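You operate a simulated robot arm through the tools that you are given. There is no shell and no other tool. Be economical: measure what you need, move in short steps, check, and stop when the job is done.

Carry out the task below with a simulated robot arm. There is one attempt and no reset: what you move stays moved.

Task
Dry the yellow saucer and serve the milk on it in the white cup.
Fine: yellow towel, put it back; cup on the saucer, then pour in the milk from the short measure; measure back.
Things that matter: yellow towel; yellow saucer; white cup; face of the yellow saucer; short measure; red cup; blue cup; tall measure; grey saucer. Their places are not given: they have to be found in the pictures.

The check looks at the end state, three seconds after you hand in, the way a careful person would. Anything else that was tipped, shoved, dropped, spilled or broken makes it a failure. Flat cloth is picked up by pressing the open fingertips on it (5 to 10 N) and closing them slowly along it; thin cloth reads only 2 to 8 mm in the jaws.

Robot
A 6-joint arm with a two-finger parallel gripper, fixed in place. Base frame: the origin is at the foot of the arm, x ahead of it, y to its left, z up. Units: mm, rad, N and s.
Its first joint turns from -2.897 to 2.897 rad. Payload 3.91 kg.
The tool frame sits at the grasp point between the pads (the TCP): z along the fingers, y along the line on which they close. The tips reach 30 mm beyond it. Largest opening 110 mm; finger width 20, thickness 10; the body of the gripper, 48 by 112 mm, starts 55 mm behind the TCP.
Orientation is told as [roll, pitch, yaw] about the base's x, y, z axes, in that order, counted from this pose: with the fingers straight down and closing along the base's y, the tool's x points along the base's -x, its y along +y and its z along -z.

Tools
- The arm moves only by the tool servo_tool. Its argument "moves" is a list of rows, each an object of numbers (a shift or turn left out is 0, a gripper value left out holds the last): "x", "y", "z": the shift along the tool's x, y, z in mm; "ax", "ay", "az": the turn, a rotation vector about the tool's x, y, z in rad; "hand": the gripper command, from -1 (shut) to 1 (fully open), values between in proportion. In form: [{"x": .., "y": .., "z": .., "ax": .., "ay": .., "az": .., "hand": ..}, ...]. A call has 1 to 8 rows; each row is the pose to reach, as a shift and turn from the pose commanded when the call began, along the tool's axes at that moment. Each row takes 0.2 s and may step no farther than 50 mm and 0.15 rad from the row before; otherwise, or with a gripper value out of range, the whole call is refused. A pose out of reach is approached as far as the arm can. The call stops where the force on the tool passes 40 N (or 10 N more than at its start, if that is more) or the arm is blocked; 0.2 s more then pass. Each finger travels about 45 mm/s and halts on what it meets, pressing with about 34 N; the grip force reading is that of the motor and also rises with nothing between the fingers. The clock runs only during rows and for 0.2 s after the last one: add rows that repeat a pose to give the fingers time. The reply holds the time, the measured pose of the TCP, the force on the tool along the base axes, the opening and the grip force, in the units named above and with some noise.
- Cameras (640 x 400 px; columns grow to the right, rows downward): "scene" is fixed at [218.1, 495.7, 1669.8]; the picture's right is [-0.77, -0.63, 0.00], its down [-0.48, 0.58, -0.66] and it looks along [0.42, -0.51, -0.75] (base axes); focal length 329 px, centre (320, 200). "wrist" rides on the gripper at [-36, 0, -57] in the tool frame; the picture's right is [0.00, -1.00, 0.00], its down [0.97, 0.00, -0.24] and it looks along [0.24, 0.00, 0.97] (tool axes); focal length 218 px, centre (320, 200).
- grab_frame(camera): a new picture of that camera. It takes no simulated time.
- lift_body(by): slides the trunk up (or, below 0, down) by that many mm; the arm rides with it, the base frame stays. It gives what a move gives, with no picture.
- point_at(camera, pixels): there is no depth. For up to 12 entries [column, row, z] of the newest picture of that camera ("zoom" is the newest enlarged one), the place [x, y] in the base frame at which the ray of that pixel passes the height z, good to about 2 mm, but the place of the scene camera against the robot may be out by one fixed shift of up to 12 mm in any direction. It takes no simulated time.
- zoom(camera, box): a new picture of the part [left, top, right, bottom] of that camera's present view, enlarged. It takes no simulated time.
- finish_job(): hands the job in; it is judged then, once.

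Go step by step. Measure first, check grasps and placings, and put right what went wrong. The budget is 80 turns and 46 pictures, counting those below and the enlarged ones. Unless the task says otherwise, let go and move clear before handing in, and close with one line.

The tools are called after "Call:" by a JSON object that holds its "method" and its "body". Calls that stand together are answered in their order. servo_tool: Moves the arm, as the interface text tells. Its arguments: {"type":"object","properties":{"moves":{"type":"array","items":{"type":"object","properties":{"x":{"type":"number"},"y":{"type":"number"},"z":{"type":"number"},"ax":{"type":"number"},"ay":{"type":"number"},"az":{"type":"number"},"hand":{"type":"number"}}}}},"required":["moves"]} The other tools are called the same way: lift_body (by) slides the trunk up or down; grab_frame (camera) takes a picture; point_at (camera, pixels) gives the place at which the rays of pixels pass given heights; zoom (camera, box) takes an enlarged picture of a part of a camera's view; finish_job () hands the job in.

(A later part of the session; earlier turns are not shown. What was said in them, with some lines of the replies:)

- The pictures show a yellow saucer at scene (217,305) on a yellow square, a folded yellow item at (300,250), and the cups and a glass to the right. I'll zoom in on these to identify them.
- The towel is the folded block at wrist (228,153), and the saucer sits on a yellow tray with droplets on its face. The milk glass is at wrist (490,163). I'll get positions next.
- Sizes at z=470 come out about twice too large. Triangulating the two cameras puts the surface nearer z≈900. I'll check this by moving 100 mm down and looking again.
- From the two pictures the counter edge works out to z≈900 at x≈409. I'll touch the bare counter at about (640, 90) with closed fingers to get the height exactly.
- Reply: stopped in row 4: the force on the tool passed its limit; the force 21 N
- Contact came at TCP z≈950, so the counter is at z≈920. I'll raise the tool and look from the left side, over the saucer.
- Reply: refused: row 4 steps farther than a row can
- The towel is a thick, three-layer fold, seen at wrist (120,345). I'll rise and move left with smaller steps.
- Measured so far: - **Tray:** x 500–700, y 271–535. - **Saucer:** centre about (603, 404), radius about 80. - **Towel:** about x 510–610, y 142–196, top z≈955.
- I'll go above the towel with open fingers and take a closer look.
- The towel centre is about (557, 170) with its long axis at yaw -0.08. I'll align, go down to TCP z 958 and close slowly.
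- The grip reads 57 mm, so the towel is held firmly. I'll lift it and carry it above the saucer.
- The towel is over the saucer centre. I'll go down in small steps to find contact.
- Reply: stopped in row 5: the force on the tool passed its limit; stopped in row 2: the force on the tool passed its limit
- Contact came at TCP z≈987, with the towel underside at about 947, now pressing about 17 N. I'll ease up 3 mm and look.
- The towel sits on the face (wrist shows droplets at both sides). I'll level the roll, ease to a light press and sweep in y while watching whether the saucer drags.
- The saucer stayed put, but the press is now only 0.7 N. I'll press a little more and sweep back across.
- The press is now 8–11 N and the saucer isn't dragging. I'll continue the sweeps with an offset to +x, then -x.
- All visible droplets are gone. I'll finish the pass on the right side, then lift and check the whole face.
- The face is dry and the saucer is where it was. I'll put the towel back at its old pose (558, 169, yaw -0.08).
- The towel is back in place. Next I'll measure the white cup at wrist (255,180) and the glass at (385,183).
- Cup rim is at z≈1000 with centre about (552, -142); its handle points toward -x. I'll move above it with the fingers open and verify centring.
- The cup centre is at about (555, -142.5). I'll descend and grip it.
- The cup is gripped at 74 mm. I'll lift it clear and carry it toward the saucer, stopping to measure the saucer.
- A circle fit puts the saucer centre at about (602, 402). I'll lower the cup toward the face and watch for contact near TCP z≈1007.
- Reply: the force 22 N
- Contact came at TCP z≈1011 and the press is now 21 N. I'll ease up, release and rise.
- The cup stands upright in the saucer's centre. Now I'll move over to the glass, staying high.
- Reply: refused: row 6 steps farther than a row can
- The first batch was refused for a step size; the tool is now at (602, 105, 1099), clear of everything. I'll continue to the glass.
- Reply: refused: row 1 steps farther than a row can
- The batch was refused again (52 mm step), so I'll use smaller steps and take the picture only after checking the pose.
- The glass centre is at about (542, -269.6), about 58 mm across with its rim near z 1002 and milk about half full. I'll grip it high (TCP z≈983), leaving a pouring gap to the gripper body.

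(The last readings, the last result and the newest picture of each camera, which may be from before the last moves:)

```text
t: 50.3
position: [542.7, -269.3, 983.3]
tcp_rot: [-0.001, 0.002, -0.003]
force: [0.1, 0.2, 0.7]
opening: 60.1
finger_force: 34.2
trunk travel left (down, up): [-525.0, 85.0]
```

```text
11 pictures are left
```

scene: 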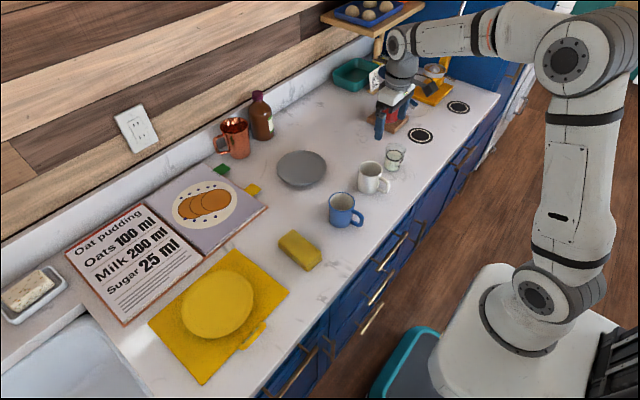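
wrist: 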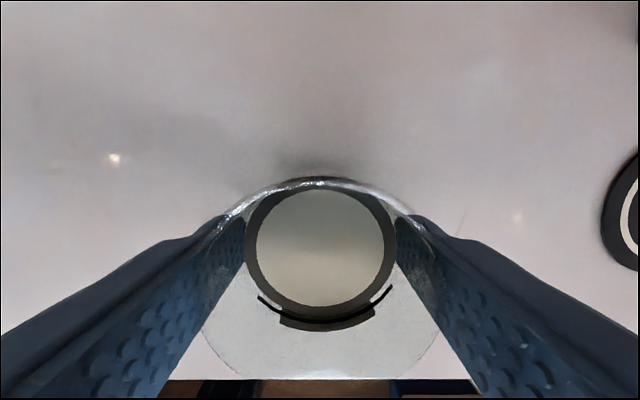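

The glass is held at 60 mm. I'll lift it straight up and carry it gently toward the cup.

Call:
{"method": "servo_tool", "body": {"moves": [{"z": -10}, {"z": -30}, {"z": -55}, {"z": -80}, {"z": -105}, {"z": -125}, {"z": -137}, {"z": -140}]}}

Call:
{"method": "servo_tool", "body": {"moves": [{"y": 10}, {"y": 30}, {"y": 60}, {"y": 92}, {"y": 124}, {"y": 156}, {"y": 188}, {"y": 220}]}}

Call:
{"method": "servo_tool", "body": {"moves": [{"y": 32, "x": -6}, {"y": 64, "x": -12}, {"y": 96, "x": -20}, {"y": 128, "x": -28}, {"y": 160, "x": -36}, {"y": 192, "x": -44}, {"y": 224, "x": -52}, {"y": 256, "x": -60}]}}

Call:
{"method": "servo_tool", "body": {"moves": [{"y": 32, "x": -8}, {"y": 64, "x": -16}, {"y": 96, "x": -24}, {"y": 128, "x": -30}, {"y": 156, "x": -36}, {"y": 178, "x": -38}, {"y": 190, "x": -38}, {"y": 193, "x": -38}]}}

Call:
{"method": "grab_frame", "body": {"camera": "wrist"}}

```text
t: 52.1
position: [543.1, -269.2, 1123.3]
tcp_rot: [-0.001, 0.003, -0.003]
force: [-0.6, 0.8, -1.6]
opening: 60.0
finger_force: 33.7
trunk travel left (down, up): [-525.0, 85.0]
```

```text
t: 53.9
position: [543.7, -48.1, 1123.2]
tcp_rot: [0.002, 0.003, -0.004]
force: [0.2, 0.2, -1.2]
opening: 59.7
finger_force: 33.9
trunk travel left (down, up): [-525.0, 85.0]
```

```text
t: 55.7
position: [606.0, 207.1, 1121.7]
tcp_rot: [0.001, 0.004, -0.004]
force: [0.2, 0.8, -1.5]
opening: 60.1
finger_force: 34.0
trunk travel left (down, up): [-525.0, 85.0]
```

```text
t: 57.5
position: [644.2, 399.8, 1124.3]
tcp_rot: [0.0, 0.002, -0.003]
force: [-0.3, -0.1, -1.0]
opening: 60.0
finger_force: 34.2
trunk travel left (down, up): [-525.0, 85.0]
```

```text
10 pictures are left
```

wrist: 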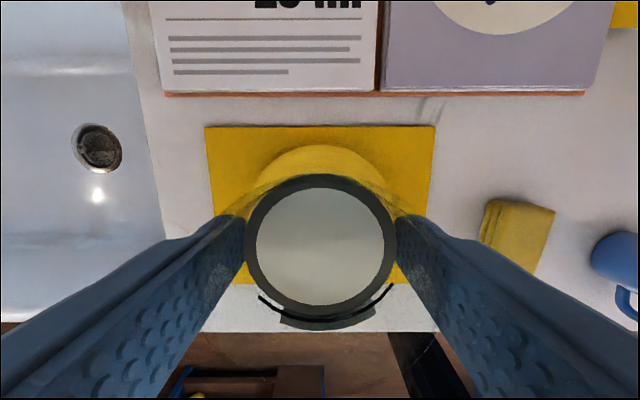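

The glass is upright at (644, 400), beside and above the cup, and the milk is level. I'll tilt it to about 50° while lowering it, still short of pouring.

Call:
{"method": "servo_tool", "body": {"moves": [{"y": 1, "ay": -0.11}, {"y": 2, "ay": -0.22}, {"y": 2, "ay": -0.33, "x": 2}, {"y": 2, "ay": -0.44, "x": 4}, {"y": 2, "ay": -0.55, "x": 5, "z": 8}, {"y": 2, "ay": -0.66, "x": 6, "z": 16}, {"y": 2, "ay": -0.77, "x": 7, "z": 26}, {"y": 2, "ay": -0.86, "x": 8, "z": 36}]}}

Call:
{"method": "zoom", "body": {"camera": "scene", "box": [140, 200, 340, 370]}}

```text
t: 59.3
position: [635.9, 402.3, 1087.2]
tcp_rot: [0.0, -0.857, -0.001]
force: [-0.3, -0.4, -1.0]
opening: 59.9
finger_force: 34.1
trunk travel left (down, up): [-525.0, 85.0]
```

```text
2.35 times, centred on (240, 285) of scene
```

zoom: 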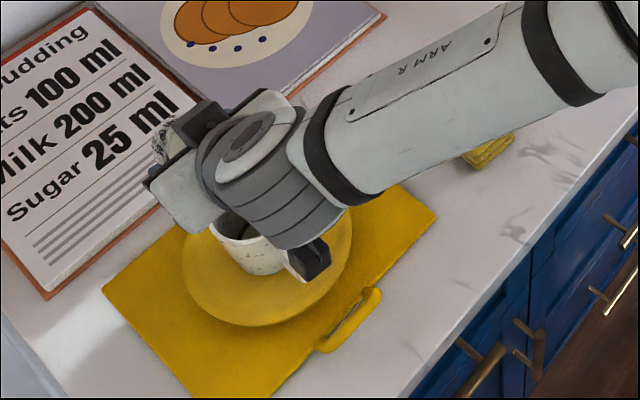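

The wrist is just above the cup, and there are specks on the cup at zoom (255,260). I'll check with the wrist camera before going on.

Call:
{"method": "grab_frame", "body": {"camera": "wrist"}}

Call:
{"method": "zoom", "body": {"camera": "scene", "box": [190, 260, 260, 310]}}

```text
8 pictures are left
```

wrist: 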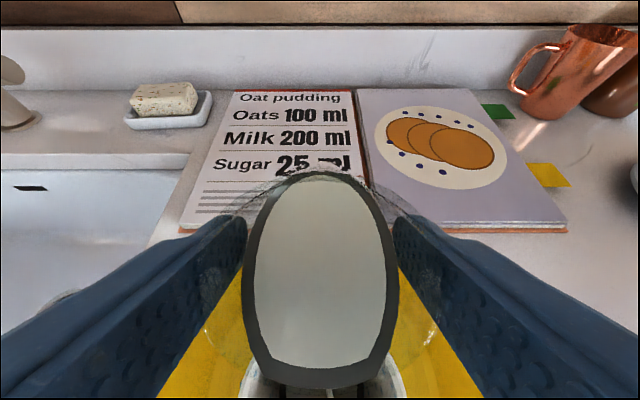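

```text
8.00 times, centred on (225, 285) of scene
```

zoom: 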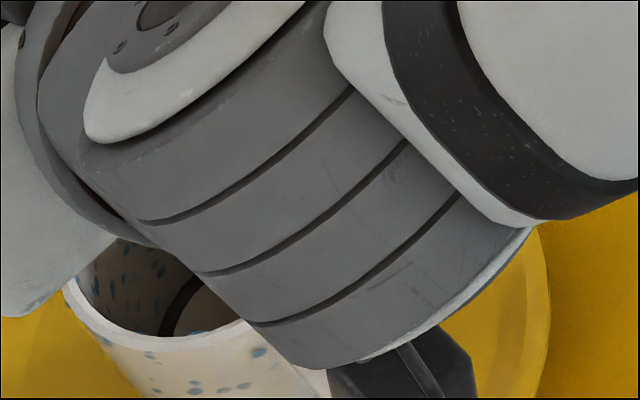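

The droplet marks on the cup and the ring inside it suggest the first milk has run in; the saucer still looks plain. I'll continue tilting slowly, keeping the lip over the cup.

Call:
{"method": "servo_tool", "body": {"moves": [{"ay": -0.04}, {"ay": -0.08}, {"ay": -0.12, "z": -1}, {"ay": -0.16, "x": 0.5, "z": -2}, {"ay": -0.2, "x": 1, "z": -2.5}, {"ay": -0.24, "x": 1.5, "z": -4}, {"ay": -0.28, "x": 2, "z": -5}, {"ay": -0.32, "x": 2.4, "z": -6}]}}

Call:
{"method": "grab_frame", "body": {"camera": "wrist"}}

```text
t: 61.1
position: [629.4, 401.9, 1088.8]
tcp_rot: [0.0, -1.178, -0.003]
force: [-0.2, -0.1, -1.7]
opening: 59.5
finger_force: 34.6
trunk travel left (down, up): [-525.0, 85.0]
```

```text
6 pictures are left
```

wrist: 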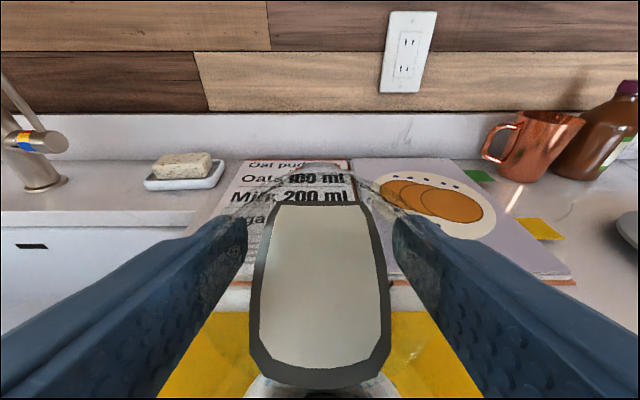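

The milk is flowing (the surface now reaches the lip). I'll continue to horizontal, then past it with a hold to drain.

Call:
{"method": "servo_tool", "body": {"moves": [{"ay": -0.05, "z": -1, "x": 0.3}, {"ay": -0.1, "z": -2, "x": 0.5}, {"ay": -0.15, "z": -3, "x": 0.8}, {"ay": -0.2, "z": -4, "x": 1}, {"ay": -0.25, "z": -5, "x": 1.3}, {"ay": -0.3, "z": -6, "x": 1.6}, {"ay": -0.35, "z": -7, "x": 1.9}, {"ay": -0.4, "z": -8, "x": 2.1}]}}

Call:
{"method": "servo_tool", "body": {"moves": [{"ay": -0.05, "z": -2}, {"ay": -0.1, "z": -3, "x": -0.5}, {"ay": -0.15, "z": -4, "x": -1}, {"ay": -0.2, "z": -6, "x": -1.5}, {"ay": -0.25, "z": -7, "x": -2}, {"ay": -0.28, "z": -8, "x": -2}, {"ay": -0.28, "z": -8, "x": -2}, {"ay": -0.28, "z": -8, "x": -2}]}}

Call:
{"method": "grab_frame", "body": {"camera": "wrist"}}

```text
t: 62.9
position: [620.8, 402.2, 1089.5]
tcp_rot: [3.112, -1.565, -3.116]
force: [-0.3, 0.4, -0.9]
opening: 60.0
finger_force: 34.4
trunk travel left (down, up): [-525.0, 85.0]
```

```text
t: 64.7
position: [613.7, 401.1, 1092.9]
tcp_rot: [3.142, -1.285, 3.138]
force: [-0.7, 0.8, -0.3]
opening: 59.8
finger_force: 34.3
trunk travel left (down, up): [-525.0, 85.0]
```

```text
5 pictures are left
```

wrist: 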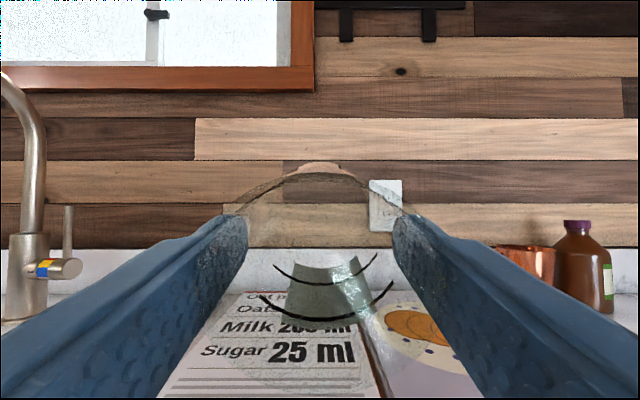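

The glass is empty (only the printed marks remain). I'll hold briefly for drips, then turn it back upright while rising.

Call:
{"method": "servo_tool", "body": {"moves": [{"z": 0}, {"z": 0}, {"z": 0}, {"ay": 0.12, "x": -3, "z": 4}, {"ay": 0.24, "x": -5, "z": 8}, {"ay": 0.36, "x": -7, "z": 12}, {"ay": 0.48, "x": -10, "z": 16}, {"ay": 0.6, "x": -12, "z": 19}]}}

Call:
{"method": "servo_tool", "body": {"moves": [{"ay": 0.12, "x": -5}, {"ay": 0.24, "x": -10}, {"ay": 0.36, "x": -15}, {"ay": 0.48, "x": -20}, {"ay": 0.6, "x": -26, "z": 1}, {"ay": 0.72, "x": -32, "z": 1}, {"ay": 0.84, "x": -38, "z": 2}, {"ay": 0.96, "x": -43, "z": 2}]}}

```text
t: 66.5
position: [628.5, 401.8, 1108.8]
tcp_rot: [0.002, -1.256, -0.006]
force: [0.2, 0.0, -0.2]
opening: 60.0
finger_force: 33.9
trunk travel left (down, up): [-525.0, 85.0]
```

```text
t: 68.3
position: [643.9, 401.0, 1150.4]
tcp_rot: [-0.001, -0.294, -0.001]
force: [0.8, 0.5, -1.3]
opening: 59.7
finger_force: 34.0
trunk travel left (down, up): [-525.0, 85.0]
```

Call:
{"method": "servo_tool", "body": {"moves": [{"ay": 0.1, "y": -10}, {"ay": 0.2, "y": -30}, {"ay": 0.294, "y": -60}, {"ay": 0.294, "y": -95}, {"ay": 0.294, "y": -135}, {"ay": 0.294, "y": -175}, {"ay": 0.294, "y": -215}, {"ay": 0.294, "y": -255}]}}

Call:
{"method": "servo_tool", "body": {"moves": [{"y": -40, "x": 10}, {"y": -80, "x": 20}, {"y": -120, "x": 30}, {"y": -160, "x": 45}, {"y": -200, "x": 60}, {"y": -240, "x": 75}, {"y": -280, "x": 88}, {"y": -320, "x": 100}]}}

Call:
{"method": "servo_tool", "body": {"moves": [{"y": -40}, {"y": -75}, {"y": -94}, {"y": -94}]}}

```text
t: 70.1
position: [641.5, 144.9, 1149.9]
tcp_rot: [0.0, -0.004, -0.002]
force: [0.5, -0.1, -0.8]
opening: 59.8
finger_force: 34.0
trunk travel left (down, up): [-525.0, 85.0]
```

```text
t: 71.9
position: [540.8, -175.7, 1150.6]
tcp_rot: [0.002, -0.003, -0.004]
force: [0.0, 0.5, -1.1]
opening: 59.9
finger_force: 34.5
trunk travel left (down, up): [-525.0, 85.0]
```

```text
t: 72.9
position: [540.7, -268.2, 1149.0]
tcp_rot: [-0.001, -0.004, -0.004]
force: [-0.8, 0.6, -1.3]
opening: 59.4
finger_force: 34.3
trunk travel left (down, up): [-525.0, 85.0]
```

I'm over the glass's old place, so I'll lower it.

Call:
{"method": "servo_tool", "body": {"moves": [{"x": -2.5, "y": -1, "z": 45}, {"x": -2.5, "y": -1, "z": 90}, {"x": -2.5, "y": -1, "z": 130}, {"x": -2.5, "y": -1, "z": 155}, {"x": -2.5, "y": -1, "z": 161}, {"x": -2.5, "y": -1, "z": 163}]}}

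Call:
{"method": "servo_tool", "body": {"moves": [{"z": 1.5}, {"z": 2.5}]}}

```text
t: 74.3
position: [543.8, -268.6, 986.1]
tcp_rot: [0.0, -0.004, -0.003]
force: [-0.2, 1.1, -0.6]
opening: 59.6
finger_force: 33.8
trunk travel left (down, up): [-525.0, 85.0]
```

```text
t: 74.9
position: [543.7, -269.0, 983.6]
tcp_rot: [-0.001, -0.005, -0.004]
force: [-0.3, 0.0, 6.8]
opening: 59.7
finger_force: 34.0
trunk travel left (down, up): [-525.0, 85.0]
```

The glass has touched down at 6.8 N. I'll release slowly and rise.

Call:
{"method": "servo_tool", "body": {"moves": [{"z": -0.5, "hand": 0.25}, {"z": -0.5, "hand": 0.5}, {"z": -0.5, "hand": 0.8}, {"z": -0.5, "hand": 1}, {"z": -0.5, "hand": 1}, {"z": -0.5, "hand": 1}]}}

Call:
{"method": "servo_tool", "body": {"moves": [{"z": -30}, {"z": -70}, {"z": -115}, {"z": -160}, {"z": -200}]}}

Call:
{"method": "grab_frame", "body": {"camera": "scene"}}

Call:
{"method": "zoom", "body": {"camera": "scene", "box": [160, 240, 290, 360]}}

```text
t: 76.3
position: [542.9, -268.2, 984.4]
tcp_rot: [-0.001, -0.004, -0.002]
force: [-0.2, 0.3, 0.6]
opening: 110.0
finger_force: 0.1
trunk travel left (down, up): [-525.0, 85.0]
```

```text
t: 77.5
position: [543.8, -267.6, 1183.8]
tcp_rot: [-0.001, -0.003, -0.002]
force: [0.6, 0.3, 0.1]
opening: 110.3
finger_force: 0.1
trunk travel left (down, up): [-525.0, 85.0]
```

```text
4 pictures are left
```

scene: 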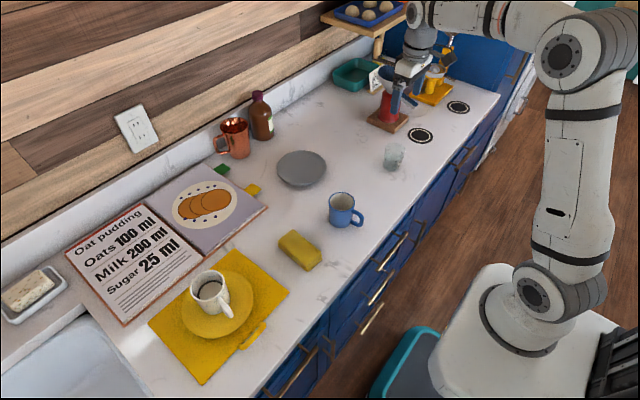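

```text
3.33 times, centred on (225, 300) of scene
```

zoom: 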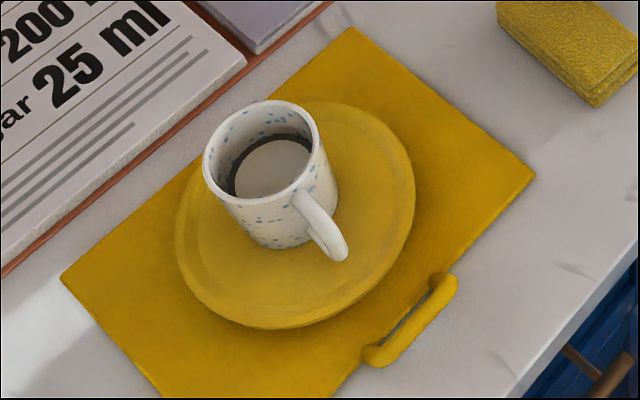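

The milk is in the cup, the saucer looks dry, and the glass is back at scene (394,156). One last check on the glass.

Call:
{"method": "zoom", "body": {"camera": "wrist", "box": [220, 110, 420, 250]}}

```text
2.86 times, centred on (320, 180) of wrist
```

zoom: 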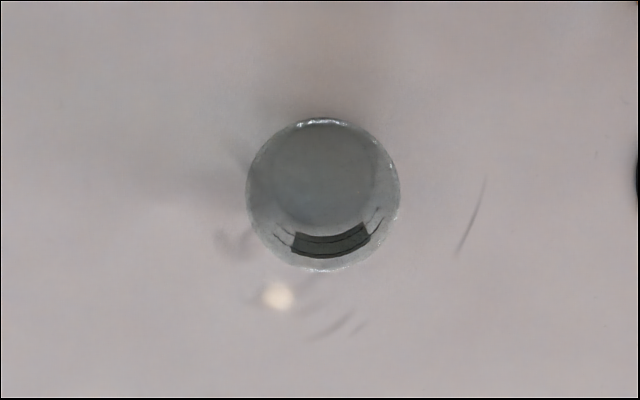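

The glass stands upright and empty in its place, no spill is visible, and the arm is clear. I'll hand in.

Call:
{"method": "finish_job", "body": {}}

```text
The job is handed in.
```

The job is handed in: the yellow saucer is dry, the white cup stands on it with the milk poured in, and the towel and short measure are back in their places. The cup picked up some droplet marks during the pour, but the saucer and counter looked clean in the last pictures.
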